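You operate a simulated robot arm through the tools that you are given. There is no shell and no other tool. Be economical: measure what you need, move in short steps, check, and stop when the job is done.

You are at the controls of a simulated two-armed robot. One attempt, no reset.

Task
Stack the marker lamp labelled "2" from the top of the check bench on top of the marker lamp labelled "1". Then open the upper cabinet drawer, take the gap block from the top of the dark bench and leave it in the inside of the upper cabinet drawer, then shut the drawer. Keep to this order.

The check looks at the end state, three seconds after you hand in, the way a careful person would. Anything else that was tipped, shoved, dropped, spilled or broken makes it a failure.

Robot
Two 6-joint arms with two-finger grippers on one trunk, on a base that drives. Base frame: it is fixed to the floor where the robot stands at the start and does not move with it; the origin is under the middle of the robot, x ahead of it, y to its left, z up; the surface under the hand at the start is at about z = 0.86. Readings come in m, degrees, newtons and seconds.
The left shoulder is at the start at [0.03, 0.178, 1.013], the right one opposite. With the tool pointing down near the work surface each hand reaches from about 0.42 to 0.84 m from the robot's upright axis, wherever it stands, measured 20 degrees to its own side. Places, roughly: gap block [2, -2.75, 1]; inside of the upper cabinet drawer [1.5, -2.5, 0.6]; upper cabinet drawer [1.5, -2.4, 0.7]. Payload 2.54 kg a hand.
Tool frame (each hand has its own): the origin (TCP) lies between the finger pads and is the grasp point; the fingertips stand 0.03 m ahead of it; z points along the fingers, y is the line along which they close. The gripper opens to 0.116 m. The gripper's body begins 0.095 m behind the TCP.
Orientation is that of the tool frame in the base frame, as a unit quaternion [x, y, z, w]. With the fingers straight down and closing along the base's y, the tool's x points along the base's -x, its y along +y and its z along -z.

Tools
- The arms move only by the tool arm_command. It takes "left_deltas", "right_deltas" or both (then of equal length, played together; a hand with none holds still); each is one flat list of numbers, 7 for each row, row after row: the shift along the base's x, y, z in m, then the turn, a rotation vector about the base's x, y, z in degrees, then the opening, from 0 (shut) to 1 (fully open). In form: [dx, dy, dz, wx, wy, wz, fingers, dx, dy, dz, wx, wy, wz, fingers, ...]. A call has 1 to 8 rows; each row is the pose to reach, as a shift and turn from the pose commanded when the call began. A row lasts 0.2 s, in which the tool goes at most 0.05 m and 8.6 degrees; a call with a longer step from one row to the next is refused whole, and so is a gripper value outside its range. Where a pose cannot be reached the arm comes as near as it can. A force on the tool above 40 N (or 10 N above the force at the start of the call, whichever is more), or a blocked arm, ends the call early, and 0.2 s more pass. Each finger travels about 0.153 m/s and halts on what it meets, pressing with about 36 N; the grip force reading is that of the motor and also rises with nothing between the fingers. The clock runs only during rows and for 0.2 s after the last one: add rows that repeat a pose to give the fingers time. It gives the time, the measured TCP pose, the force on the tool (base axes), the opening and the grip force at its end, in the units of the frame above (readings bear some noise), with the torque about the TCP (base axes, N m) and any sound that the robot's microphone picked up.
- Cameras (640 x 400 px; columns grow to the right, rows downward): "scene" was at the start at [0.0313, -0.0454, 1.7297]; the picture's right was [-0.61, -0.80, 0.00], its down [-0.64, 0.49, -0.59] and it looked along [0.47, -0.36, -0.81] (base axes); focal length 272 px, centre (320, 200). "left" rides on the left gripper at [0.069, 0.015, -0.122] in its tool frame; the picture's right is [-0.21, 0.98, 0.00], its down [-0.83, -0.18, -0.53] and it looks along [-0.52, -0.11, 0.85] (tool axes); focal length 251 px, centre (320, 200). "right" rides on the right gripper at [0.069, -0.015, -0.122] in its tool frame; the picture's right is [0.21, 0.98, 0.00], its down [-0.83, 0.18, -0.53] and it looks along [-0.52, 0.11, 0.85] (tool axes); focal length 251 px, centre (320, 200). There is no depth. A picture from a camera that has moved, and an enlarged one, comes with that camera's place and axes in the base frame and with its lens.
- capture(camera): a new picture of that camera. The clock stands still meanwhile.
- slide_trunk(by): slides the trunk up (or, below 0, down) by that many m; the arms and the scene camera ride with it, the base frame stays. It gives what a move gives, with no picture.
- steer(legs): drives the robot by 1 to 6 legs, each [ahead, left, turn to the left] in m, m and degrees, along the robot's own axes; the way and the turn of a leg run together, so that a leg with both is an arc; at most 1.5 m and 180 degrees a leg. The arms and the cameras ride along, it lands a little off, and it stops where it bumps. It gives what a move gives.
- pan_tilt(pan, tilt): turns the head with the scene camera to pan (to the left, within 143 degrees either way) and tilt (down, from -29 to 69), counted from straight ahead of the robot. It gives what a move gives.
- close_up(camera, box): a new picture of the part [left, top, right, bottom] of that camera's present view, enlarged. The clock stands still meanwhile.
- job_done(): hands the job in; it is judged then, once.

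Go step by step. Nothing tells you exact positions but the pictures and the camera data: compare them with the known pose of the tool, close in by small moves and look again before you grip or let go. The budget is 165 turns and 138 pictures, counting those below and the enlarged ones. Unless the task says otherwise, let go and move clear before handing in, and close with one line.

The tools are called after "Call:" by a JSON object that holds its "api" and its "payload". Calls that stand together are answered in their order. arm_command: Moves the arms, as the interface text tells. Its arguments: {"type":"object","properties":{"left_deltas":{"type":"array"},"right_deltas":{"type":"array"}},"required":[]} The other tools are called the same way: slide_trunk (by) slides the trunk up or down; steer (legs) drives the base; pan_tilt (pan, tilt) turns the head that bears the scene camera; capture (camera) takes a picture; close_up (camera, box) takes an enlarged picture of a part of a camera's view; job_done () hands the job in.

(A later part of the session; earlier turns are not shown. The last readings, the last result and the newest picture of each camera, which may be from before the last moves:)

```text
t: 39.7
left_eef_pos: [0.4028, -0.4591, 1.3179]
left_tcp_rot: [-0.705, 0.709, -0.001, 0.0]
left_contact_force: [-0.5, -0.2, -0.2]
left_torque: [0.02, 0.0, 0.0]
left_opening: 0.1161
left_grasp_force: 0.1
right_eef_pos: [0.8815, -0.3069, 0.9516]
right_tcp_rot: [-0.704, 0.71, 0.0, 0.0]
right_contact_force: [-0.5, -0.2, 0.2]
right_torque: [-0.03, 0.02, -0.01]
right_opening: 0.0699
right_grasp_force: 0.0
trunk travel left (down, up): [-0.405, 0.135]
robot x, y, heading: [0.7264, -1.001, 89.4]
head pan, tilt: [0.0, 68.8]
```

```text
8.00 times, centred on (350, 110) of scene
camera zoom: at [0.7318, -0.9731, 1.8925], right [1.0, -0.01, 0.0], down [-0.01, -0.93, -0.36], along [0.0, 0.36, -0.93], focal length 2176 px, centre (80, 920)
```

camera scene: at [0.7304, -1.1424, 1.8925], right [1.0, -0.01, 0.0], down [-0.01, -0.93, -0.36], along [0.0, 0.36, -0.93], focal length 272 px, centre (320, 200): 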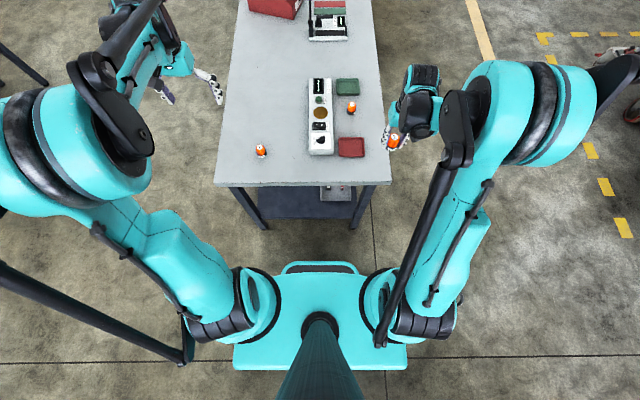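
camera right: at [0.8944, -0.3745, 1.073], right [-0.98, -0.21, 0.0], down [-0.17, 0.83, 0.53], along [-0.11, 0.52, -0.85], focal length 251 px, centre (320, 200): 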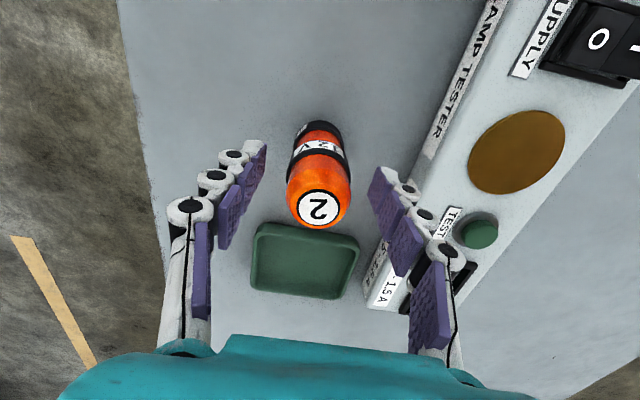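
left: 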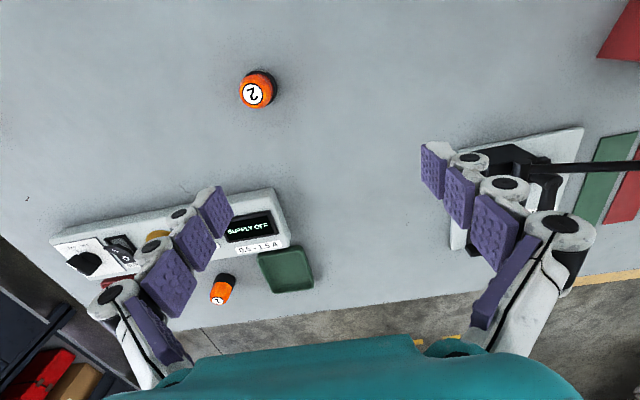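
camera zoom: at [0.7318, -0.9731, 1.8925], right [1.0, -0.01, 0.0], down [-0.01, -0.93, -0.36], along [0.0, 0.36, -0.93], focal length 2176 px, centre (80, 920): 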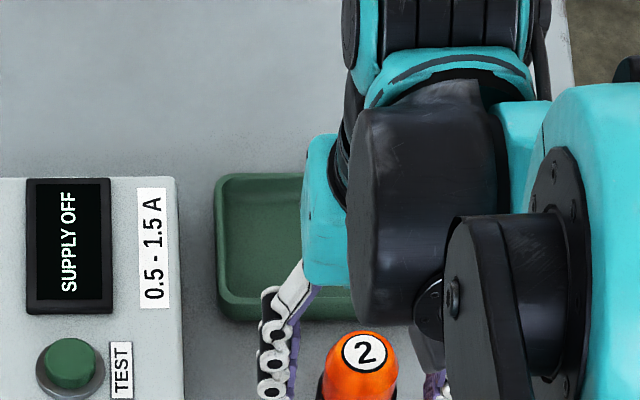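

The stack stands by itself. I'll lift straight up and check it.

Call:
{"api": "arm_command", "payload": {"right_deltas": [0, 0, 0.04, 0, 0, 0, 0.7, 0, 0, 0.085, 0, 0, 0, 0.7, 0, 0, 0.13, 0, 0, 0, 0.7, 0, 0, 0.17, 0, 0, 0, 0.7, 0.02, -0.04, 0.2, 0, 0, 0, 0.7, 0.04, -0.08, 0.2, 0, 0, 0, 0.7, 0.06, -0.12, 0.2, 0, 0, 0, 0.7, 0.08, -0.16, 0.2, 0, 0, 0, 0.7]}}

Call:
{"api": "close_up", "payload": {"camera": "scene", "box": [270, 60, 430, 160]}}

Call:
{"api": "capture", "payload": {"camera": "right"}}

```text
refused: row 5 steps farther than a row can; nothing moved
```

```text
4.00 times, centred on (350, 110) of scene
camera zoom: at [0.7318, -0.9731, 1.8925], right [1.0, -0.01, 0.0], down [-0.01, -0.93, -0.36], along [0.0, 0.36, -0.93], focal length 1088 px, centre (200, 560)
```

zoom: 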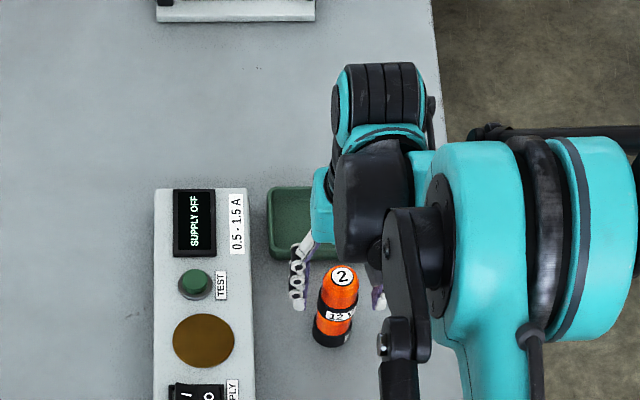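

```text
101 pictures are left
camera right: at [0.8944, -0.3745, 1.073], right [-0.98, -0.21, 0.0], down [-0.17, 0.83, 0.53], along [-0.11, 0.52, -0.85], focal length 251 px, centre (320, 200)
```

right: 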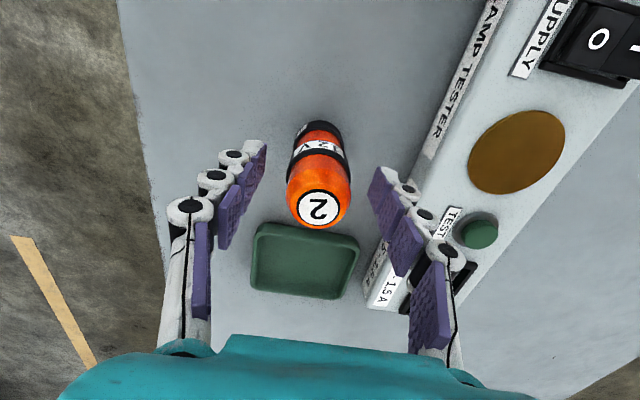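

One step was too long and nothing moved, so I'll resend the lift with smaller steps.

Call:
{"api": "arm_command", "payload": {"right_deltas": [0, 0, 0.04, 0, 0, 0, 0.7, 0, 0, 0.085, 0, 0, 0, 0.7, 0, 0, 0.13, 0, 0, 0, 0.7, 0, 0, 0.17, 0, 0, 0, 0.7, 0.015, -0.03, 0.19, 0, 0, 0, 0.7, 0.03, -0.07, 0.2, 0, 0, 0, 0.7, 0.04, -0.11, 0.2, 0, 0, 0, 0.7, 0.06, -0.15, 0.2, 0, 0, 0, 0.7]}}

Call:
{"api": "close_up", "payload": {"camera": "scene", "box": [270, 60, 430, 160]}}

```text
t: 41.5
left_eef_pos: [0.4033, -0.4604, 1.3193]
left_tcp_rot: [-0.705, 0.709, 0.0, -0.001]
left_contact_force: [0.2, 0.0, 0.2]
left_torque: [0.03, 0.0, -0.02]
left_opening: 0.1163
left_grasp_force: 0.0
right_eef_pos: [0.9435, -0.4597, 1.1525]
right_tcp_rot: [-0.704, 0.711, 0.001, -0.001]
right_contact_force: [0.3, -0.6, -0.4]
right_torque: [0.01, 0.01, -0.01]
right_opening: 0.0811
right_grasp_force: 0.1
trunk travel left (down, up): [-0.405, 0.135]
robot x, y, heading: [0.7303, -0.9929, 89.3]
head pan, tilt: [0.0, 68.8]
```

```text
4.00 times, centred on (350, 110) of scene
camera zoom: at [0.7335, -0.9756, 1.8926], right [1.0, -0.01, 0.0], down [-0.01, -0.93, -0.36], along [0.0, 0.36, -0.93], focal length 1088 px, centre (200, 560)
```

zoom: 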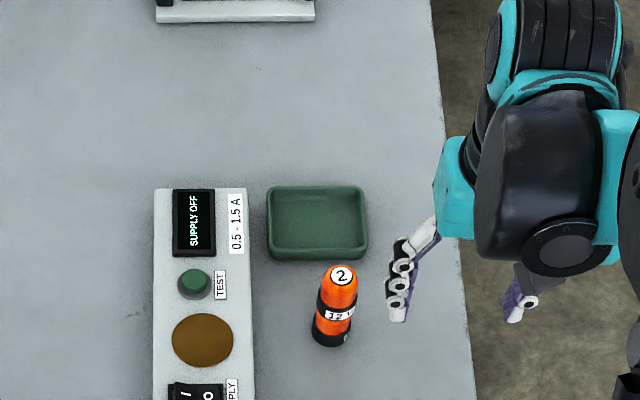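

The stack is standing well. I'll back away from the bench and turn the head toward the cabinet.

Call:
{"api": "steer", "payload": {"legs": [[-0.3, 0, 0]]}}

Call:
{"api": "pan_tilt", "payload": {"pan": -140, "tilt": 35}}

Call:
{"api": "capture", "payload": {"camera": "scene"}}

```text
t: 43.5
left_eef_pos: [0.3986, -0.759, 1.3166]
left_tcp_rot: [-0.707, 0.707, -0.001, 0.0]
left_contact_force: [0.4, 0.4, -0.2]
left_torque: [0.02, -0.02, -0.04]
left_opening: 0.116
left_grasp_force: 0.0
right_eef_pos: [0.9377, -0.753, 1.1525]
right_tcp_rot: [-0.707, 0.708, 0.0, -0.001]
right_contact_force: [0.4, 0.0, 0.3]
right_torque: [-0.01, -0.01, 0.0]
right_opening: 0.0812
right_grasp_force: 0.2
trunk travel left (down, up): [-0.405, 0.135]
robot x, y, heading: [0.7292, -1.2937, 90.0]
head pan, tilt: [0.0, 68.8]
```

```text
t: 45.8
left_eef_pos: [0.3969, -0.7595, 1.3183]
left_tcp_rot: [-0.707, 0.707, 0.0, -0.001]
left_contact_force: [-0.7, -0.6, -0.6]
left_torque: [0.03, 0.0, -0.01]
left_opening: 0.116
left_grasp_force: 0.0
right_eef_pos: [0.9379, -0.7527, 1.1533]
right_tcp_rot: [-0.706, 0.708, -0.001, 0.0]
right_contact_force: [0.8, 0.2, 0.1]
right_torque: [-0.02, -0.01, -0.02]
right_opening: 0.0811
right_grasp_force: 0.0
trunk travel left (down, up): [-0.405, 0.135]
robot x, y, heading: [0.724, -1.2998, 89.9]
head pan, tilt: [-140.0, 35.0]
```

```text
99 pictures are left
camera scene: at [0.7866, -1.3939, 1.9362], right [-0.77, -0.64, 0.0], down [-0.37, 0.44, -0.82], along [0.53, -0.63, -0.57], focal length 272 px, centre (320, 200)
```

scene: 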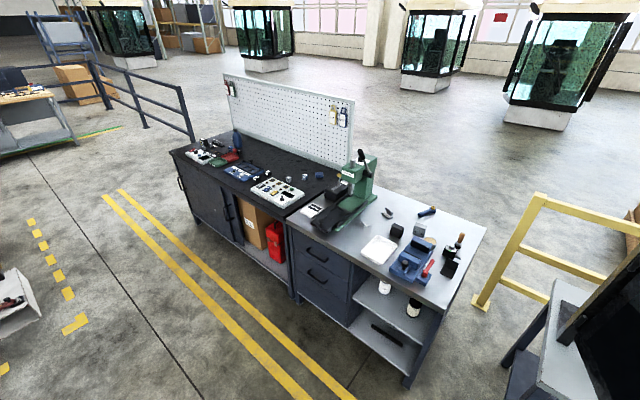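

I see the drawer cabinet under the right workbench and the dark-topped bench to its left. I'll zoom in on both.

Call:
{"api": "close_up", "payload": {"camera": "scene", "box": [160, 120, 340, 232]}}

Call:
{"api": "close_up", "payload": {"camera": "scene", "box": [270, 190, 450, 330]}}

```text
3.56 times, centred on (250, 176) of scene
camera zoom: at [0.7866, -1.3939, 1.9362], right [-0.77, -0.64, 0.0], down [-0.37, 0.44, -0.82], along [0.53, -0.63, -0.57], focal length 967 px, centre (569, 285)
```

zoom: 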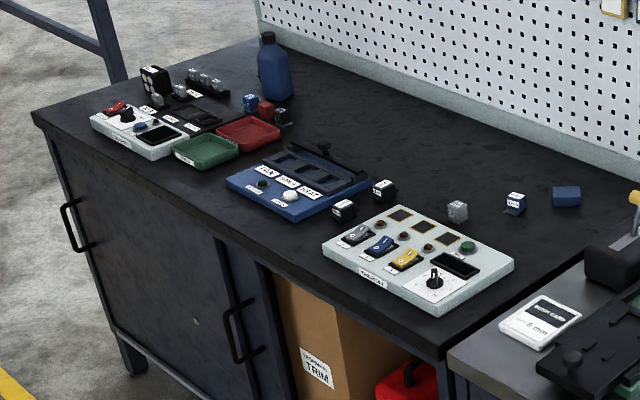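

```text
2.86 times, centred on (360, 260) of scene
camera zoom: at [0.7866, -1.3939, 1.9362], right [-0.77, -0.64, 0.0], down [-0.37, 0.44, -0.82], along [0.53, -0.63, -0.57], focal length 777 px, centre (206, 29)
```

zoom: 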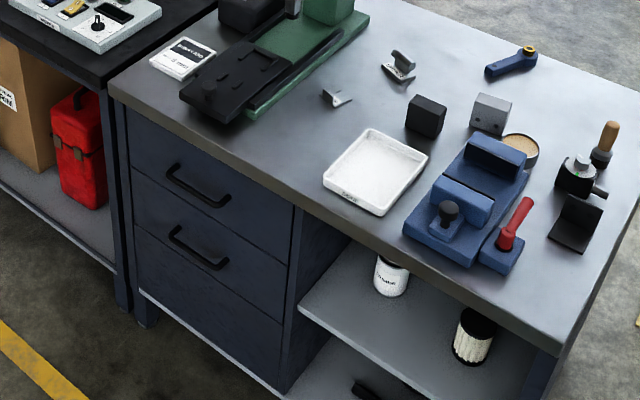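

The workbench front edge is at y≈-2.23. The drawers span x≈1.30–1.72 and face +y, with the upper handle near (1.55, -2.28, 0.72). I'll move to face it and look closer.

Call:
{"api": "steer", "payload": {"legs": [[0, -0.75, 0], [0, 0, -90], [0, 0, -90]]}}

Call:
{"api": "pan_tilt", "payload": {"pan": 15, "tilt": 45}}

Call:
{"api": "capture", "payload": {"camera": "scene"}}

```text
t: 57.5
left_eef_pos: [1.7699, -1.8534, 1.3183]
left_tcp_rot: [0.721, 0.693, 0.001, 0.0]
left_contact_force: [-0.3, -0.6, -0.5]
left_torque: [-0.01, 0.02, 0.0]
left_opening: 0.1159
left_grasp_force: 0.1
right_eef_pos: [1.2323, -1.8373, 1.1523]
right_tcp_rot: [0.721, 0.692, 0.001, -0.002]
right_contact_force: [0.7, -0.5, 0.7]
right_torque: [0.03, 0.02, -0.02]
right_opening: 0.0813
right_grasp_force: 0.0
trunk travel left (down, up): [-0.405, 0.135]
robot x, y, heading: [1.4626, -1.3031, -92.4]
head pan, tilt: [-140.0, 35.0]
```

```text
t: 59.9
left_eef_pos: [1.7711, -1.8516, 1.3182]
left_tcp_rot: [0.72, 0.693, 0.001, -0.001]
left_contact_force: [0.0, 0.0, -0.3]
left_torque: [0.0, -0.03, 0.0]
left_opening: 0.1161
left_grasp_force: 0.0
right_eef_pos: [1.2315, -1.8377, 1.153]
right_tcp_rot: [0.721, 0.693, 0.001, -0.001]
right_contact_force: [0.0, 0.6, 0.4]
right_torque: [-0.01, -0.01, 0.0]
right_opening: 0.0811
right_grasp_force: 0.1
trunk travel left (down, up): [-0.405, 0.135]
robot x, y, heading: [1.4625, -1.3033, -92.1]
head pan, tilt: [15.0, 45.0]
```

```text
96 pictures are left
camera scene: at [1.4836, -1.3535, 1.9214], right [-0.98, -0.22, 0.0], down [-0.15, 0.69, -0.71], along [0.15, -0.69, -0.71], focal length 272 px, centre (320, 200)
```

scene: 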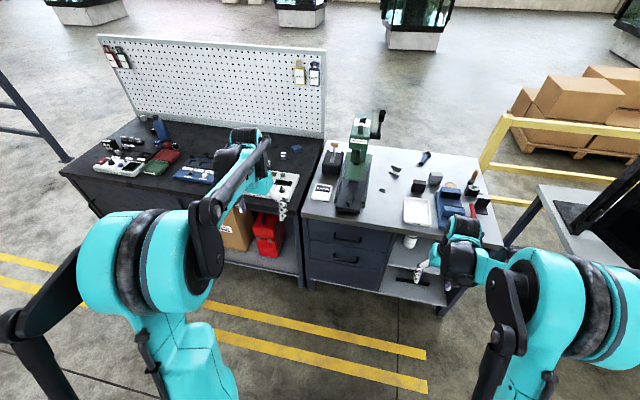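

Call:
{"api": "close_up", "payload": {"camera": "scene", "box": [290, 170, 450, 310]}}

Call:
{"api": "close_up", "payload": {"camera": "scene", "box": [80, 115, 330, 215]}}

Call:
{"api": "capture", "payload": {"camera": "left"}}

```text
2.86 times, centred on (370, 240) of scene
camera zoom: at [1.4836, -1.3535, 1.9214], right [-0.98, -0.22, 0.0], down [-0.15, 0.69, -0.71], along [0.15, -0.69, -0.71], focal length 777 px, centre (177, 86)
```

zoom: 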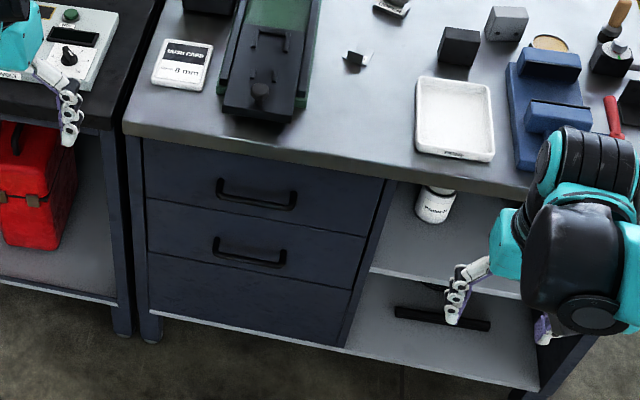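

```text
2.56 times, centred on (205, 165) of scene
camera zoom: at [1.4836, -1.3535, 1.9214], right [-0.98, -0.22, 0.0], down [-0.15, 0.69, -0.71], along [0.15, -0.69, -0.71], focal length 696 px, centre (614, 290)
```

zoom: 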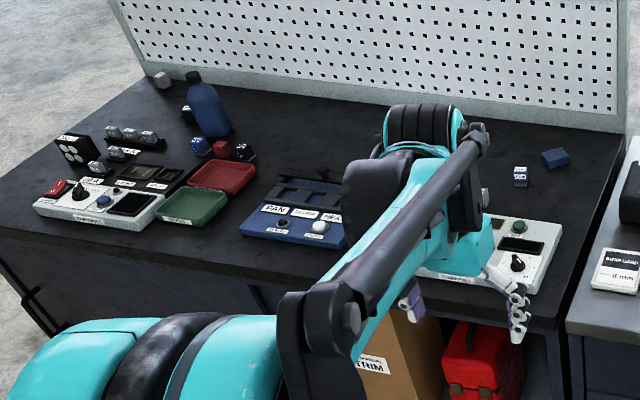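

```text
93 pictures are left
camera left: at [1.7897, -1.7846, 1.4398], right [0.97, -0.25, 0.0], down [-0.21, -0.82, 0.53], along [-0.13, -0.52, -0.85], focal length 251 px, centre (320, 200)
```

left: 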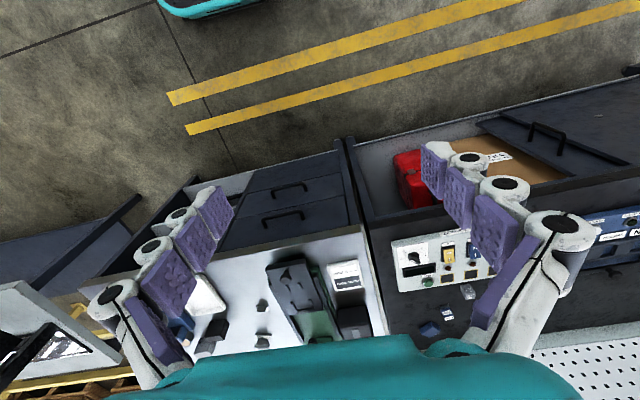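

Call:
{"api": "close_up", "payload": {"camera": "left", "box": [410, 270, 490, 345]}}

Call:
{"api": "close_up", "payload": {"camera": "scene", "box": [260, 140, 320, 190]}}

```text
5.33 times, centred on (450, 308) of left
camera zoom: at [1.7897, -1.7846, 1.4398], right [0.97, -0.25, 0.0], down [-0.21, -0.82, 0.53], along [-0.13, -0.52, -0.85], focal length 1341 px, centre (-373, -373)
```

zoom: 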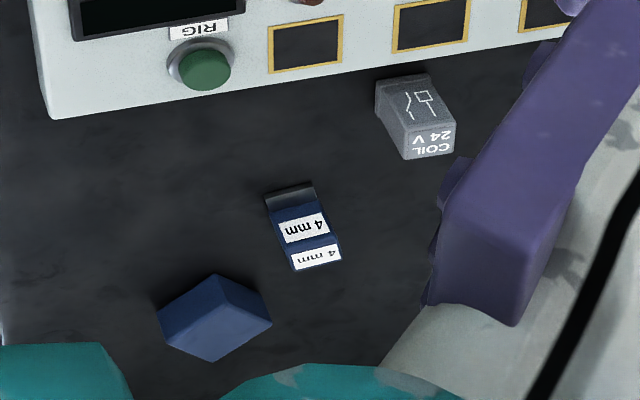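

```text
8.00 times, centred on (290, 165) of scene
camera zoom: at [1.4836, -1.3535, 1.9214], right [-0.98, -0.22, 0.0], down [-0.15, 0.69, -0.71], along [0.15, -0.69, -0.71], focal length 2176 px, centre (560, 480)
```

zoom: 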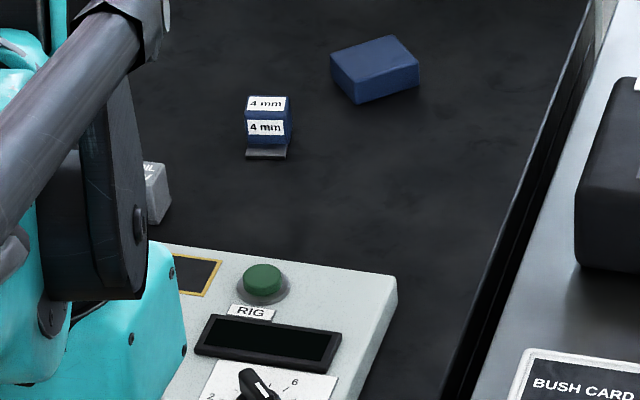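

The "4 mm" block at about (2.05, -2.78) is the gap block, and the upper handle is at about (1.53, -2.25, 0.75). I'll line the robot up at x≈1.7, lower the trunk, and begin turning the right hand to point forward with the fingers closing vertically.

Call:
{"api": "steer", "payload": {"legs": [[0, 0, 2.2], [0, 0.23, 0]]}}

Call:
{"api": "slide_trunk", "payload": {"by": -0.2}}

Call:
{"api": "arm_command", "payload": {"right_deltas": [0, 0, 0, -4.9, -4.9, -4.9, 0.7, 0, 0, 0, -9.8, -9.8, -9.8, 0.7, 0, 0, 0, -14.7, -14.7, -14.7, 0.7, 0, 0, 0, -19.6, -19.6, -19.6, 0.7, 0, 0, 0, -24.5, -24.5, -24.5, 0.7, 0, 0, 0, -29.4, -29.4, -29.4, 0.7, 0, 0, 0, -34.3, -34.3, -34.3, 0.7, 0, 0, 0, -39.2, -39.2, -39.2, 0.7]}}

```text
t: 62.0
left_eef_pos: [2.0205, -1.8397, 1.3173]
left_tcp_rot: [0.707, 0.707, 0.001, -0.001]
left_contact_force: [0.4, 0.0, 0.4]
left_torque: [0.0, 0.01, 0.0]
left_opening: 0.1161
left_grasp_force: 0.1
right_eef_pos: [1.48, -1.8476, 1.1528]
right_tcp_rot: [0.707, 0.707, 0.001, 0.0]
right_contact_force: [1.2, -0.6, -0.1]
right_torque: [-0.05, -0.03, 0.02]
right_opening: 0.0811
right_grasp_force: 0.0
trunk travel left (down, up): [-0.405, 0.135]
robot x, y, heading: [1.6942, -1.3033, -90.1]
head pan, tilt: [15.0, 45.0]
```

```text
t: 64.2
left_eef_pos: [2.02, -1.8397, 1.1179]
left_tcp_rot: [0.707, 0.707, 0.0, 0.0]
left_contact_force: [0.2, -0.7, 0.5]
left_torque: [0.0, 0.0, 0.0]
left_opening: 0.1158
left_grasp_force: 0.1
right_eef_pos: [1.4789, -1.8461, 0.9546]
right_tcp_rot: [0.708, 0.707, 0.001, -0.001]
right_contact_force: [0.2, -0.5, 0.6]
right_torque: [0.01, 0.0, -0.04]
right_opening: 0.0814
right_grasp_force: 0.0
trunk travel left (down, up): [-0.205, 0.335]
robot x, y, heading: [1.6857, -1.3043, -89.9]
head pan, tilt: [15.0, 45.0]
```

```text
t: 66.0
left_eef_pos: [2.0193, -1.8402, 1.1178]
left_tcp_rot: [0.707, 0.707, 0.0, 0.001]
left_contact_force: [0.3, 0.8, 0.1]
left_torque: [0.01, -0.01, -0.02]
left_opening: 0.116
left_grasp_force: 0.1
right_eef_pos: [1.4714, -1.8689, 0.988]
right_tcp_rot: [0.815, 0.359, 0.002, 0.455]
right_contact_force: [-0.7, 0.0, 0.6]
right_torque: [-0.01, 0.0, 0.02]
right_opening: 0.0814
right_grasp_force: 0.0
right hand out of reach, approached as far as the arm can: row 7, 8
trunk travel left (down, up): [-0.205, 0.335]
robot x, y, heading: [1.6888, -1.3016, -89.8]
head pan, tilt: [15.0, 45.0]
```

The orientation is coming round and the hand just needs to be further out. I'll finish the turn while extending forward.

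Call:
{"api": "arm_command", "payload": {"right_deltas": [0, -0.03, -0.01, -4.3, -4.3, -4.3, 0.7, 0, -0.06, -0.02, -8.6, -8.6, -8.6, 0.7, 0, -0.09, -0.03, -12.9, -12.9, -12.9, 0.7, 0, -0.11, -0.04, -17.2, -17.2, -17.2, 0.7, 0, -0.12, -0.05, -21.5, -21.5, -21.5, 0.7, 0, -0.13, -0.06, -25.8, -25.8, -25.8, 0.7, 0, -0.13, -0.07, -30.0, -30.0, -30.0, 0.7]}}

Call:
{"api": "capture", "payload": {"camera": "right"}}

Call:
{"api": "capture", "payload": {"camera": "scene"}}

```text
t: 67.5
left_eef_pos: [2.0206, -1.8399, 1.1175]
left_tcp_rot: [0.707, 0.707, 0.0, 0.0]
left_contact_force: [0.6, -0.2, 0.9]
left_torque: [0.04, 0.01, -0.01]
left_opening: 0.1161
left_grasp_force: 0.0
right_eef_pos: [1.4582, -2.0857, 0.9519]
right_tcp_rot: [0.709, 0.001, 0.0, 0.705]
right_contact_force: [-0.8, -0.3, 0.1]
right_torque: [-0.01, -0.03, 0.0]
right_opening: 0.0811
right_grasp_force: 0.1
right hand out of reach, approached as far as the arm can: row 1, 2, 3, 4, 5, 6, 7
trunk travel left (down, up): [-0.205, 0.335]
robot x, y, heading: [1.691, -1.3012, -89.8]
head pan, tilt: [15.0, 45.0]
```

```text
90 pictures are left
camera right: at [1.5269, -1.962, 0.9375], right [0.22, 0.0, 0.98], down [-0.83, 0.53, 0.18], along [-0.52, -0.85, 0.11], focal length 251 px, centre (320, 200)
```

right: 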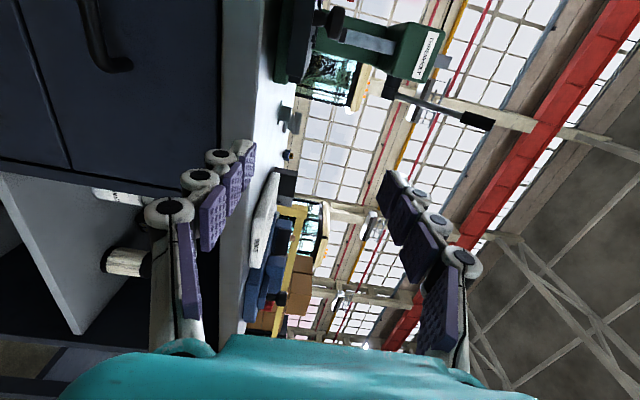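

```text
89 pictures are left
camera scene: at [1.7134, -1.3539, 1.7213], right [-0.97, -0.26, 0.0], down [-0.18, 0.68, -0.71], along [0.18, -0.68, -0.71], focal length 272 px, centre (320, 200)
```

scene: 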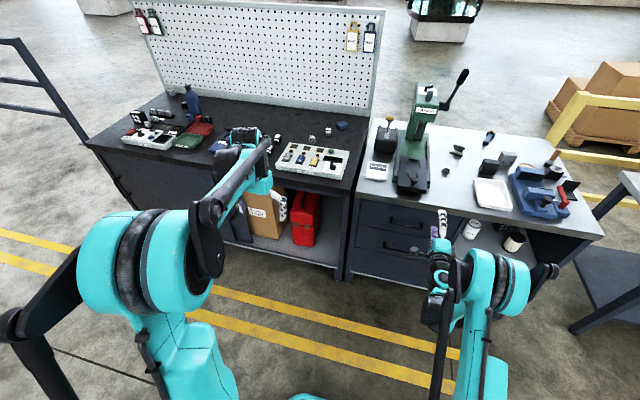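

The right hand now points forward with vertical closing, at (1.458, -2.086, 0.952). I'll measure the handle precisely.

Call:
{"api": "close_up", "payload": {"camera": "scene", "box": [345, 180, 475, 290]}}

Call:
{"api": "close_up", "payload": {"camera": "right", "box": [0, 0, 240, 240]}}

```text
3.64 times, centred on (410, 235) of scene
camera zoom: at [1.7134, -1.3539, 1.7213], right [-0.97, -0.26, 0.0], down [-0.18, 0.68, -0.71], along [0.18, -0.68, -0.71], focal length 989 px, centre (-7, 73)
```

zoom: 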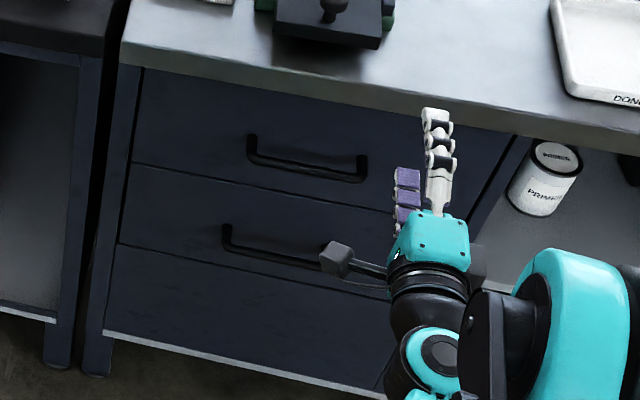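

```text
1.67 times, centred on (120, 120) of right
camera zoom: at [1.5269, -1.962, 0.9375], right [0.22, 0.0, 0.98], down [-0.83, 0.53, 0.18], along [-0.52, -0.85, 0.11], focal length 419 px, centre (653, 333)
```

zoom: 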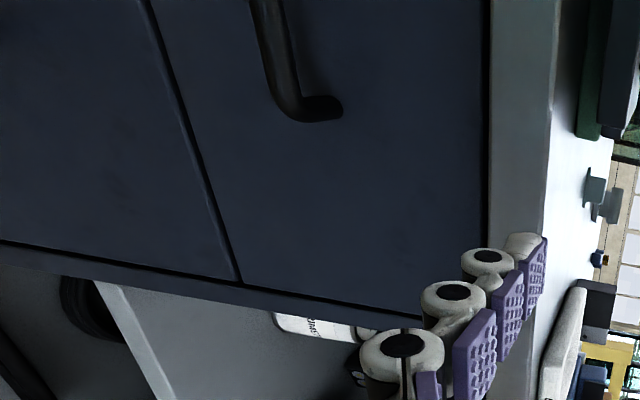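

The handle bar's centre is at (1.528, -2.251, 0.720), spanning x 1.46–1.59, with the drawer face about 3.5 cm behind it. First I'll lower the hand and shift it sideways, keeping off the bench edge.

Call:
{"api": "arm_command", "payload": {"right_deltas": [0.015, 0, -0.04, 0, 0, 0, 0.7, 0.03, 0, -0.08, 0, 0, 0, 0.7, 0.045, 0, -0.12, 0, 0, 0, 0.7, 0.06, 0, -0.16, 0, 0, 0, 0.7, 0.07, 0, -0.16, 0, 0, 0, 0.7]}}

```text
t: 68.8
left_eef_pos: [2.0206, -1.8406, 1.1193]
left_tcp_rot: [0.707, 0.707, 0.0, 0.001]
left_contact_force: [-0.5, 0.5, 0.2]
left_torque: [0.01, 0.03, 0.01]
left_opening: 0.116
left_grasp_force: 0.1
right_eef_pos: [1.5311, -2.1047, 0.8775]
right_tcp_rot: [0.709, 0.001, 0.0, 0.706]
right_contact_force: [0.6, -0.6, 0.2]
right_torque: [0.05, 0.02, -0.03]
right_opening: 0.0813
right_grasp_force: 0.0
right hand out of reach, approached as far as the arm can: row 1, 2, 3, 4, 5
trunk travel left (down, up): [-0.205, 0.335]
robot x, y, heading: [1.6923, -1.304, -89.9]
head pan, tilt: [15.0, 45.0]
```

The wrist can't hold level that far below the shoulder, so I'll lower the trunk instead.

Call:
{"api": "slide_trunk", "payload": {"by": -0.157}}

Call:
{"api": "close_up", "payload": {"camera": "scene", "box": [345, 150, 475, 260]}}

Call:
{"api": "capture", "payload": {"camera": "right"}}

```text
t: 70.6
left_eef_pos: [2.0209, -1.8401, 0.9608]
left_tcp_rot: [0.707, 0.707, 0.0, 0.0]
left_contact_force: [0.8, 0.0, -0.1]
left_torque: [0.01, -0.01, -0.01]
left_opening: 0.1158
left_grasp_force: 0.0
right_eef_pos: [1.5282, -2.1049, 0.7198]
right_tcp_rot: [0.709, 0.001, 0.0, 0.706]
right_contact_force: [-0.7, 0.2, 0.7]
right_torque: [0.01, -0.01, -0.02]
right_opening: 0.0813
right_grasp_force: 0.1
trunk travel left (down, up): [-0.048, 0.492]
robot x, y, heading: [1.6916, -1.3012, -89.9]
head pan, tilt: [15.0, 45.0]
```

```text
3.64 times, centred on (410, 205) of scene
camera zoom: at [1.7132, -1.3528, 1.5645], right [-0.97, -0.26, 0.0], down [-0.18, 0.68, -0.71], along [0.18, -0.68, -0.71], focal length 989 px, centre (-7, 182)
```

zoom: 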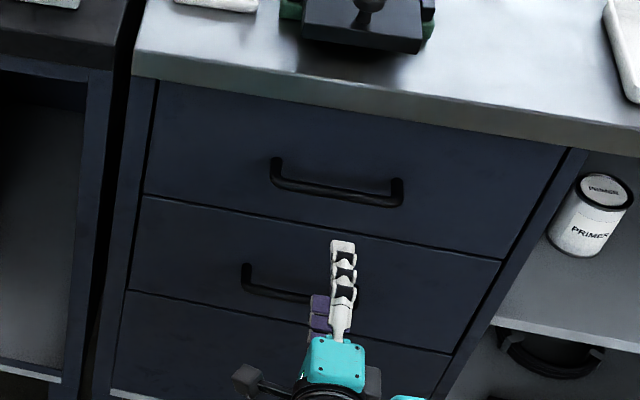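

```text
85 pictures are left
camera right: at [1.5974, -1.9806, 0.7051], right [0.22, 0.0, 0.98], down [-0.83, 0.53, 0.19], along [-0.52, -0.85, 0.11], focal length 251 px, centre (320, 200)
```

right: 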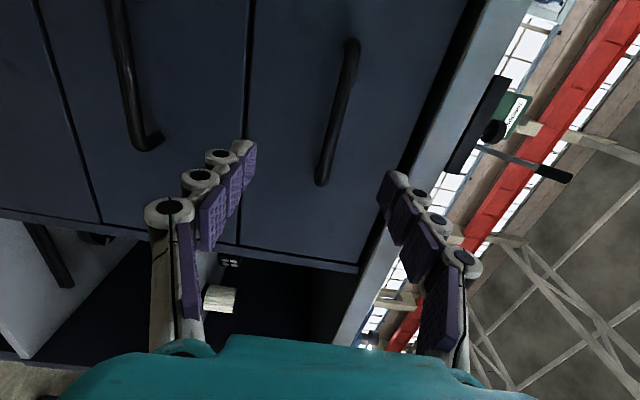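

The handle lies between the open fingers, at z≈0.727. I'll move forward 0.135 m and up 6 mm.

Call:
{"api": "arm_command", "payload": {"right_deltas": [0, -0.045, 0.006, 0, 0, 0, 0.7, 0, -0.09, 0.006, 0, 0, 0, 0.7, 0, -0.12, 0.006, 0, 0, 0, 0.7, 0, -0.135, 0.006, 0, 0, 0, 0.7]}}

Call:
{"api": "capture", "payload": {"camera": "right"}}

Call:
{"api": "close_up", "payload": {"camera": "scene", "box": [345, 150, 475, 260]}}

```text
t: 71.6
left_eef_pos: [2.0209, -1.8398, 0.9614]
left_tcp_rot: [0.707, 0.707, 0.0, -0.001]
left_contact_force: [-0.2, 0.7, 0.7]
left_torque: [-0.01, 0.03, 0.06]
left_opening: 0.1163
left_grasp_force: 0.0
right_eef_pos: [1.5301, -2.2075, 0.7631]
right_tcp_rot: [0.71, 0.001, 0.001, 0.704]
right_contact_force: [0.4, 0.2, 0.1]
right_torque: [-0.02, 0.0, 0.02]
right_opening: 0.0812
right_grasp_force: 0.1
right hand out of reach, approached as far as the arm can: row 1, 2, 3, 4
trunk travel left (down, up): [-0.048, 0.492]
robot x, y, heading: [1.6915, -1.3065, -89.7]
head pan, tilt: [15.0, 45.0]
```

```text
84 pictures are left
camera right: at [1.597, -2.0843, 0.7491], right [0.22, -0.01, 0.98], down [-0.83, 0.53, 0.19], along [-0.52, -0.85, 0.11], focal length 251 px, centre (320, 200)
```

right: 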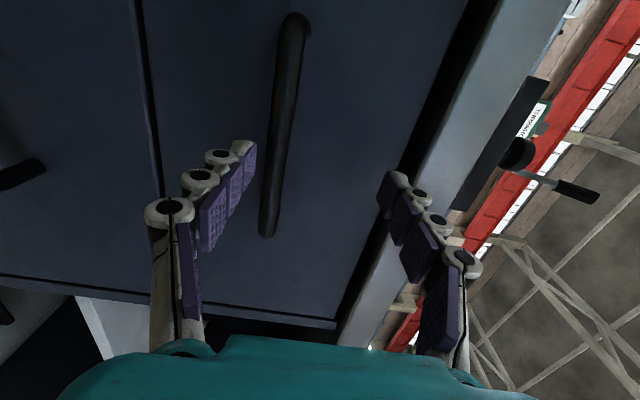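

```text
3.64 times, centred on (410, 205) of scene
camera zoom: at [1.7132, -1.353, 1.5644], right [-0.97, -0.26, 0.0], down [-0.18, 0.68, -0.71], along [0.18, -0.68, -0.71], focal length 989 px, centre (-7, 182)
```

zoom: 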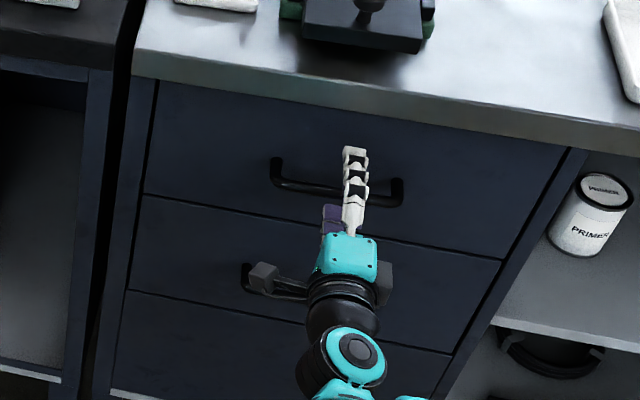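

The hand came up to z≈0.763 at y=-2.2075. I'll fix the rest with the trunk (3.5 cm down) and a 3.3 cm drive forward, both of which move the hand rigidly.

Call:
{"api": "slide_trunk", "payload": {"by": -0.035}}

Call:
{"api": "steer", "payload": {"legs": [[0.035, 0, 0]]}}

Call:
{"api": "capture", "payload": {"camera": "right"}}

Call:
{"api": "close_up", "payload": {"camera": "scene", "box": [345, 150, 475, 260]}}

```text
t: 72.3
left_eef_pos: [2.0203, -1.8392, 0.9259]
left_tcp_rot: [0.708, 0.706, 0.001, 0.0]
left_contact_force: [-0.9, 0.6, 0.8]
left_torque: [0.01, -0.01, 0.04]
left_opening: 0.1159
left_grasp_force: 0.0
right_eef_pos: [1.5276, -2.2074, 0.7301]
right_tcp_rot: [0.71, 0.001, 0.0, 0.705]
right_contact_force: [-0.6, 0.3, -0.2]
right_torque: [-0.01, -0.01, 0.03]
right_opening: 0.0813
right_grasp_force: 0.0
trunk travel left (down, up): [-0.013, 0.527]
robot x, y, heading: [1.6901, -1.3049, -90.1]
head pan, tilt: [15.0, 45.0]
```

```text
t: 73.2
left_eef_pos: [2.0191, -1.8745, 0.9243]
left_tcp_rot: [0.707, 0.707, 0.001, -0.001]
left_contact_force: [0.2, -0.7, -0.5]
left_torque: [0.09, -0.02, 0.01]
left_opening: 0.1158
left_grasp_force: 0.1
right_eef_pos: [1.5291, -2.2425, 0.7283]
right_tcp_rot: [0.709, 0.001, 0.0, 0.705]
right_contact_force: [-0.6, -0.4, -0.8]
right_torque: [-0.01, 0.02, 0.02]
right_opening: 0.0812
right_grasp_force: 0.1
trunk travel left (down, up): [-0.013, 0.527]
robot x, y, heading: [1.6905, -1.338, -89.9]
head pan, tilt: [15.0, 45.0]
```

```text
82 pictures are left
camera right: at [1.5971, -2.1191, 0.7128], right [0.22, -0.01, 0.98], down [-0.83, 0.53, 0.19], along [-0.52, -0.85, 0.11], focal length 251 px, centre (320, 200)
```

right: 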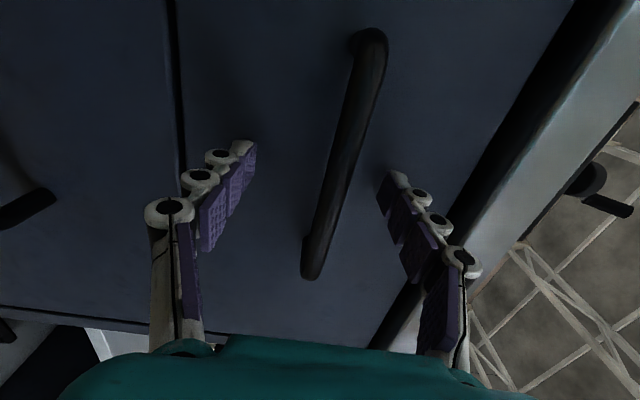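

```text
3.64 times, centred on (410, 205) of scene
camera zoom: at [1.7132, -1.3891, 1.5293], right [-0.97, -0.26, 0.0], down [-0.18, 0.68, -0.71], along [0.18, -0.68, -0.71], focal length 989 px, centre (-7, 182)
```

zoom: 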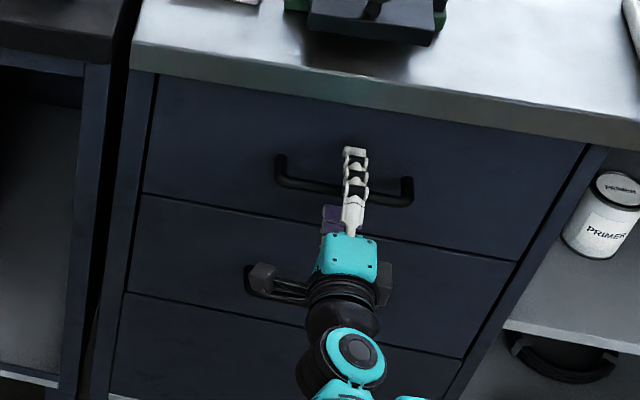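

The bar is centred between the fingers, about 1 cm ahead of the TCP. Closing now.

Call:
{"api": "arm_command", "payload": {"right_deltas": [0, 0, 0, 0, 0, 0, 0.5, 0, 0, 0, 0, 0, 0, 0.3, 0, 0, 0, 0, 0, 0, 0.1, 0, 0, 0, 0, 0, 0, 0.0, 0, 0, 0, 0, 0, 0, 0.0]}}

Call:
{"api": "capture", "payload": {"camera": "right"}}

```text
t: 74.4
left_eef_pos: [2.0203, -1.8722, 0.927]
left_tcp_rot: [0.707, 0.707, 0.0, 0.0]
left_contact_force: [0.3, -0.2, 0.3]
left_torque: [-0.02, 0.0, -0.01]
left_opening: 0.116
left_grasp_force: 0.0
right_eef_pos: [1.5298, -2.2413, 0.7342]
right_tcp_rot: [0.708, 0.001, 0.001, 0.706]
right_contact_force: [-0.7, -0.1, 31.3]
right_torque: [0.14, -0.02, -0.08]
right_opening: 0.0122
right_grasp_force: 37.5
trunk travel left (down, up): [-0.013, 0.527]
robot x, y, heading: [1.6877, -1.3329, -90.1]
head pan, tilt: [15.0, 45.0]
stopped in row 5 (right hand): the force on the tool passed its limit at 41 N (the readings are from after the stop); the commanded pose is now the measured one
```

```text
80 pictures are left
camera right: at [1.5968, -2.1171, 0.7188], right [0.22, 0.0, 0.98], down [-0.83, 0.53, 0.18], along [-0.52, -0.85, 0.11], focal length 251 px, centre (320, 200)
```

right: 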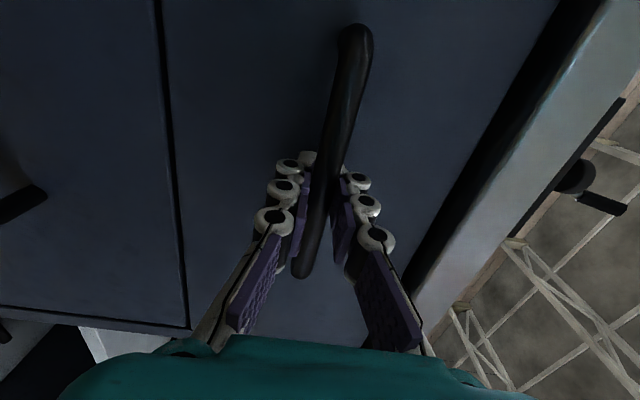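

The handle is gripped. I'll relieve the vertical load slightly and then back up to draw it open.

Call:
{"api": "arm_command", "payload": {"right_deltas": [0, 0, 0.003, 0, 0, 0, 0, 0, 0, 0.004, 0, 0, 0, 0]}}

Call:
{"api": "steer", "payload": {"legs": [[-0.1, 0, 0]]}}

Call:
{"api": "capture", "payload": {"camera": "scene"}}

```text
t: 75.0
left_eef_pos: [2.0205, -1.874, 0.9252]
left_tcp_rot: [0.707, 0.707, 0.0, -0.001]
left_contact_force: [-0.6, -0.1, 0.4]
left_torque: [-0.01, -0.04, -0.02]
left_opening: 0.116
left_grasp_force: 0.1
right_eef_pos: [1.5287, -2.2413, 0.7341]
right_tcp_rot: [0.709, 0.002, 0.001, 0.705]
right_contact_force: [2.2, 0.7, 7.0]
right_torque: [0.04, -0.05, 0.42]
right_opening: 0.0123
right_grasp_force: 37.1
trunk travel left (down, up): [-0.013, 0.527]
robot x, y, heading: [1.6897, -1.3368, -90.0]
head pan, tilt: [15.0, 45.0]
```

```text
t: 76.1
left_eef_pos: [2.0214, -1.7725, 0.926]
left_tcp_rot: [0.706, 0.708, 0.0, 0.0]
left_contact_force: [0.5, 0.3, -0.6]
left_torque: [-0.03, -0.04, 0.01]
left_opening: 0.116
left_grasp_force: 0.1
right_eef_pos: [1.5293, -2.1411, 0.7347]
right_tcp_rot: [0.709, 0.002, 0.001, 0.705]
right_contact_force: [2.8, -0.2, 3.3]
right_torque: [0.0, -0.07, -0.02]
right_opening: 0.0121
right_grasp_force: 37.9
trunk travel left (down, up): [-0.013, 0.527]
robot x, y, heading: [1.689, -1.24, -90.1]
head pan, tilt: [15.0, 45.0]
```

```text
79 pictures are left
camera scene: at [1.7135, -1.2858, 1.5294], right [-0.97, -0.26, 0.0], down [-0.18, 0.68, -0.71], along [0.18, -0.68, -0.71], focal length 272 px, centre (320, 200)
```

scene: 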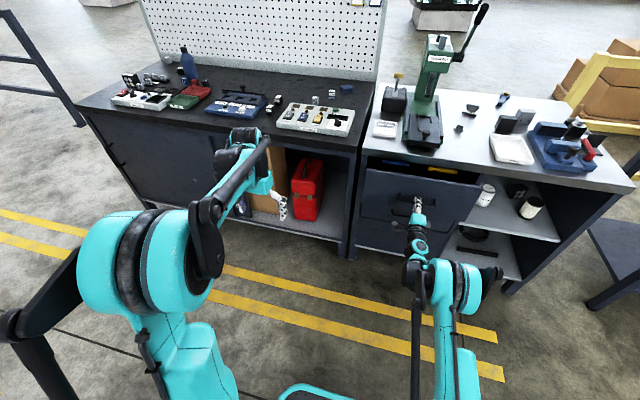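

The drawer follows and already has some items inside. I'll pull further.

Call:
{"api": "steer", "payload": {"legs": [[-0.13, 0, 0]]}}

Call:
{"api": "close_up", "payload": {"camera": "scene", "box": [330, 100, 510, 240]}}

```text
t: 77.4
left_eef_pos: [2.0191, -1.6433, 0.9263]
left_tcp_rot: [0.707, 0.707, 0.0, 0.0]
left_contact_force: [-0.3, 0.1, -0.2]
left_torque: [0.03, -0.02, 0.04]
left_opening: 0.1161
left_grasp_force: 0.1
right_eef_pos: [1.5285, -2.0123, 0.7339]
right_tcp_rot: [0.709, 0.002, 0.001, 0.705]
right_contact_force: [3.3, -0.3, 2.3]
right_torque: [0.03, -0.04, 0.16]
right_opening: 0.0125
right_grasp_force: 38.3
trunk travel left (down, up): [-0.013, 0.527]
robot x, y, heading: [1.6902, -1.1098, -90.0]
head pan, tilt: [15.0, 45.0]
```

```text
2.86 times, centred on (420, 170) of scene
camera zoom: at [1.7137, -1.1571, 1.5294], right [-0.97, -0.26, 0.0], down [-0.18, 0.68, -0.71], along [0.18, -0.68, -0.71], focal length 777 px, centre (34, 286)
```

zoom: 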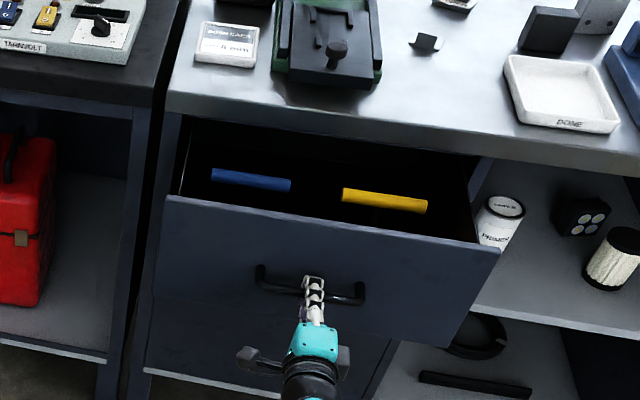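

Call:
{"api": "steer", "payload": {"legs": [[-0.05, 0, 0]]}}

Call:
{"api": "close_up", "payload": {"camera": "scene", "box": [330, 80, 510, 220]}}

```text
t: 78.3
left_eef_pos: [2.0192, -1.595, 0.9251]
left_tcp_rot: [0.708, 0.707, 0.0, 0.0]
left_contact_force: [-0.2, 0.4, 0.1]
left_torque: [-0.01, 0.01, 0.0]
left_opening: 0.1159
left_grasp_force: 0.0
right_eef_pos: [1.5283, -1.9625, 0.7344]
right_tcp_rot: [0.709, 0.001, 0.0, 0.705]
right_contact_force: [0.6, -0.7, 3.8]
right_torque: [-0.03, -0.03, 0.27]
right_opening: 0.0122
right_grasp_force: 37.2
trunk travel left (down, up): [-0.013, 0.527]
robot x, y, heading: [1.6877, -1.0586, -90.0]
head pan, tilt: [15.0, 45.0]
```

```text
2.86 times, centred on (420, 150) of scene
camera zoom: at [1.7134, -1.1079, 1.5294], right [-0.97, -0.26, 0.0], down [-0.18, 0.68, -0.71], along [0.18, -0.68, -0.71], focal length 777 px, centre (34, 343)
```

zoom: 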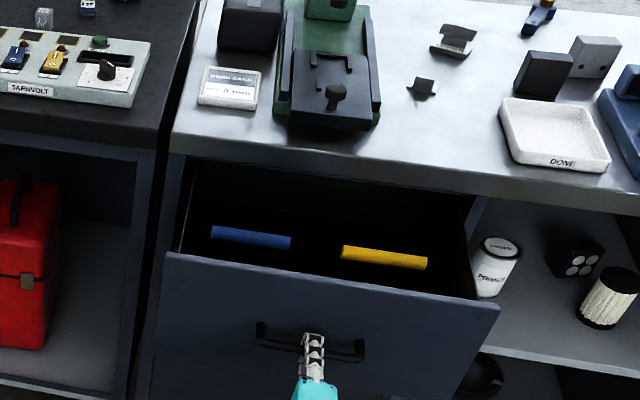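

The drawer is open by 0.28 m. I'll release the handle and back away.

Call:
{"api": "arm_command", "payload": {"right_deltas": [0, 0, 0, 0, 0, 0, 0.2, 0, 0, 0, 0, 0, 0, 0.4, 0, 0, 0, 0, 0, 0, 0.6, 0, 0, 0, 0, 0, 0, 0.7]}}

Call:
{"api": "steer", "payload": {"legs": [[-0.12, 0, 0]]}}

Call:
{"api": "capture", "payload": {"camera": "scene"}}

```text
t: 79.3
left_eef_pos: [2.0201, -1.5953, 0.9263]
left_tcp_rot: [0.707, 0.708, 0.0, 0.0]
left_contact_force: [-0.6, -0.7, 0.7]
left_torque: [0.01, 0.04, 0.02]
left_opening: 0.1159
left_grasp_force: 0.1
right_eef_pos: [1.5283, -1.963, 0.7337]
right_tcp_rot: [0.709, 0.001, 0.001, 0.705]
right_contact_force: [-0.5, -0.1, 0.2]
right_torque: [-0.03, 0.06, 0.01]
right_opening: 0.0812
right_grasp_force: 0.0
trunk travel left (down, up): [-0.013, 0.527]
robot x, y, heading: [1.6905, -1.055, -90.3]
head pan, tilt: [15.0, 45.0]
```

```text
t: 80.6
left_eef_pos: [2.021, -1.4751, 0.9271]
left_tcp_rot: [0.708, 0.706, 0.0, 0.0]
left_contact_force: [0.5, 0.1, 0.5]
left_torque: [-0.03, 0.0, 0.02]
left_opening: 0.1161
left_grasp_force: 0.3
right_eef_pos: [1.5272, -1.8426, 0.7355]
right_tcp_rot: [0.709, 0.002, 0.0, 0.705]
right_contact_force: [1.0, 0.3, 0.7]
right_torque: [0.04, -0.01, 0.01]
right_opening: 0.0808
right_grasp_force: 0.1
trunk travel left (down, up): [-0.013, 0.527]
robot x, y, heading: [1.6914, -0.9399, -89.9]
head pan, tilt: [15.0, 45.0]
```

```text
76 pictures are left
camera scene: at [1.7135, -0.9877, 1.5295], right [-0.97, -0.26, 0.0], down [-0.18, 0.68, -0.71], along [0.18, -0.68, -0.71], focal length 272 px, centre (320, 200)
```

scene: 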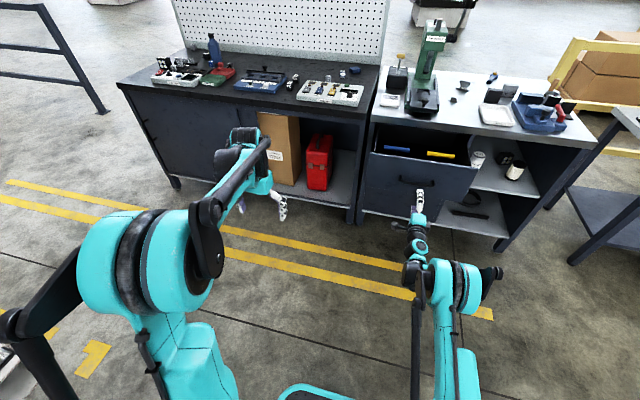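

The drawer is free. Now I'll raise the trunk and re-orient the right hand to point 45° forward and down, closing sideways, so it can reach deep onto the dark bench.

Call:
{"api": "slide_trunk", "payload": {"by": 0.27}}

Call:
{"api": "arm_command", "payload": {"right_deltas": [0, 0.01, 0.01, 2.93, 7.08, 2.93, 0.7, 0, 0.02, 0.02, 5.86, 14.16, 5.86, 0.7, 0, 0.03, 0.03, 8.8, 21.24, 8.8, 0.7, 0, 0.04, 0.04, 11.73, 28.3, 11.73, 0.7, 0, 0.05, 0.05, 14.66, 35.4, 14.66, 0.7, 0, 0.06, 0.06, 17.6, 42.45, 17.6, 0.7]}}

Call:
{"api": "arm_command", "payload": {"right_deltas": [0, 0.01, 0.01, 2.93, 7.08, 2.93, 0.7, 0, 0.02, 0.02, 5.86, 14.16, 5.86, 0.7, 0, 0.03, 0.03, 8.8, 21.24, 8.8, 0.7, 0, 0.04, 0.04, 11.73, 28.3, 11.73, 0.7, 0, 0.05, 0.05, 14.66, 35.4, 14.66, 0.7, 0, 0.06, 0.06, 17.6, 42.45, 17.6, 0.7]}}

Call:
{"api": "capture", "payload": {"camera": "scene"}}

```text
t: 83.3
left_eef_pos: [2.0197, -1.4768, 1.1945]
left_tcp_rot: [0.708, 0.707, 0.001, 0.0]
left_contact_force: [0.2, -0.8, -0.2]
left_torque: [0.01, 0.0, 0.0]
left_opening: 0.1159
left_grasp_force: 0.1
right_eef_pos: [1.5273, -1.8424, 1.0046]
right_tcp_rot: [0.709, 0.001, 0.0, 0.705]
right_contact_force: [-0.8, 0.3, 0.9]
right_torque: [0.03, -0.02, 0.02]
right_opening: 0.0813
right_grasp_force: 0.3
trunk travel left (down, up): [-0.283, 0.257]
robot x, y, heading: [1.6925, -0.9412, -90.3]
head pan, tilt: [15.0, 45.0]
```

```text
t: 84.7
left_eef_pos: [2.0196, -1.4767, 1.1964]
left_tcp_rot: [0.708, 0.706, 0.0, 0.0]
left_contact_force: [0.9, 0.9, 0.7]
left_torque: [-0.04, 0.03, -0.02]
left_opening: 0.1157
left_grasp_force: 0.0
right_eef_pos: [1.6078, -1.7712, 1.0669]
right_tcp_rot: [0.757, 0.326, -0.202, 0.529]
right_contact_force: [-0.4, 1.1, 0.7]
right_torque: [-0.01, 0.05, -0.03]
right_opening: 0.0813
right_grasp_force: 0.0
right hand out of reach, approached as far as the arm can: row 1, 2, 3, 4, 5, 6
trunk travel left (down, up): [-0.283, 0.257]
robot x, y, heading: [1.6898, -0.9422, -90.1]
head pan, tilt: [15.0, 45.0]
```

```text
t: 86.1
left_eef_pos: [2.0201, -1.4755, 1.1955]
left_tcp_rot: [0.708, 0.706, 0.0, 0.0]
left_contact_force: [-0.4, -0.3, -0.9]
left_torque: [0.01, 0.0, -0.02]
left_opening: 0.116
left_grasp_force: 0.1
right_eef_pos: [1.6079, -1.7139, 1.1276]
right_tcp_rot: [0.646, 0.629, -0.328, 0.281]
right_contact_force: [0.3, 0.4, -0.6]
right_torque: [-0.01, -0.01, 0.0]
right_opening: 0.0812
right_grasp_force: 0.1
right hand out of reach, approached as far as the arm can: row 2, 3
trunk travel left (down, up): [-0.283, 0.257]
robot x, y, heading: [1.688, -0.9373, -90.1]
head pan, tilt: [15.0, 45.0]
```

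```text
75 pictures are left
camera scene: at [1.7139, -0.9883, 1.7994], right [-0.97, -0.26, 0.0], down [-0.18, 0.68, -0.71], along [0.18, -0.68, -0.71], focal length 272 px, centre (320, 200)
```

scene: 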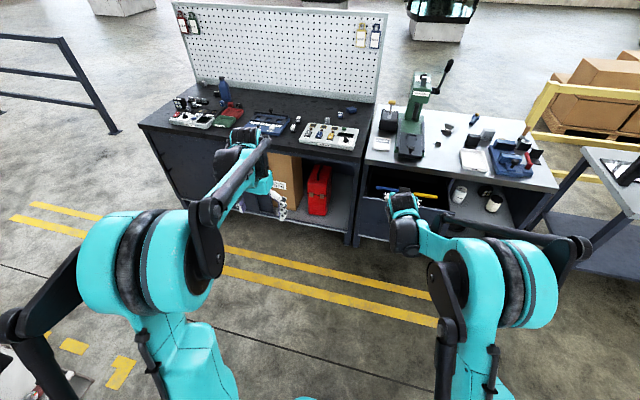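

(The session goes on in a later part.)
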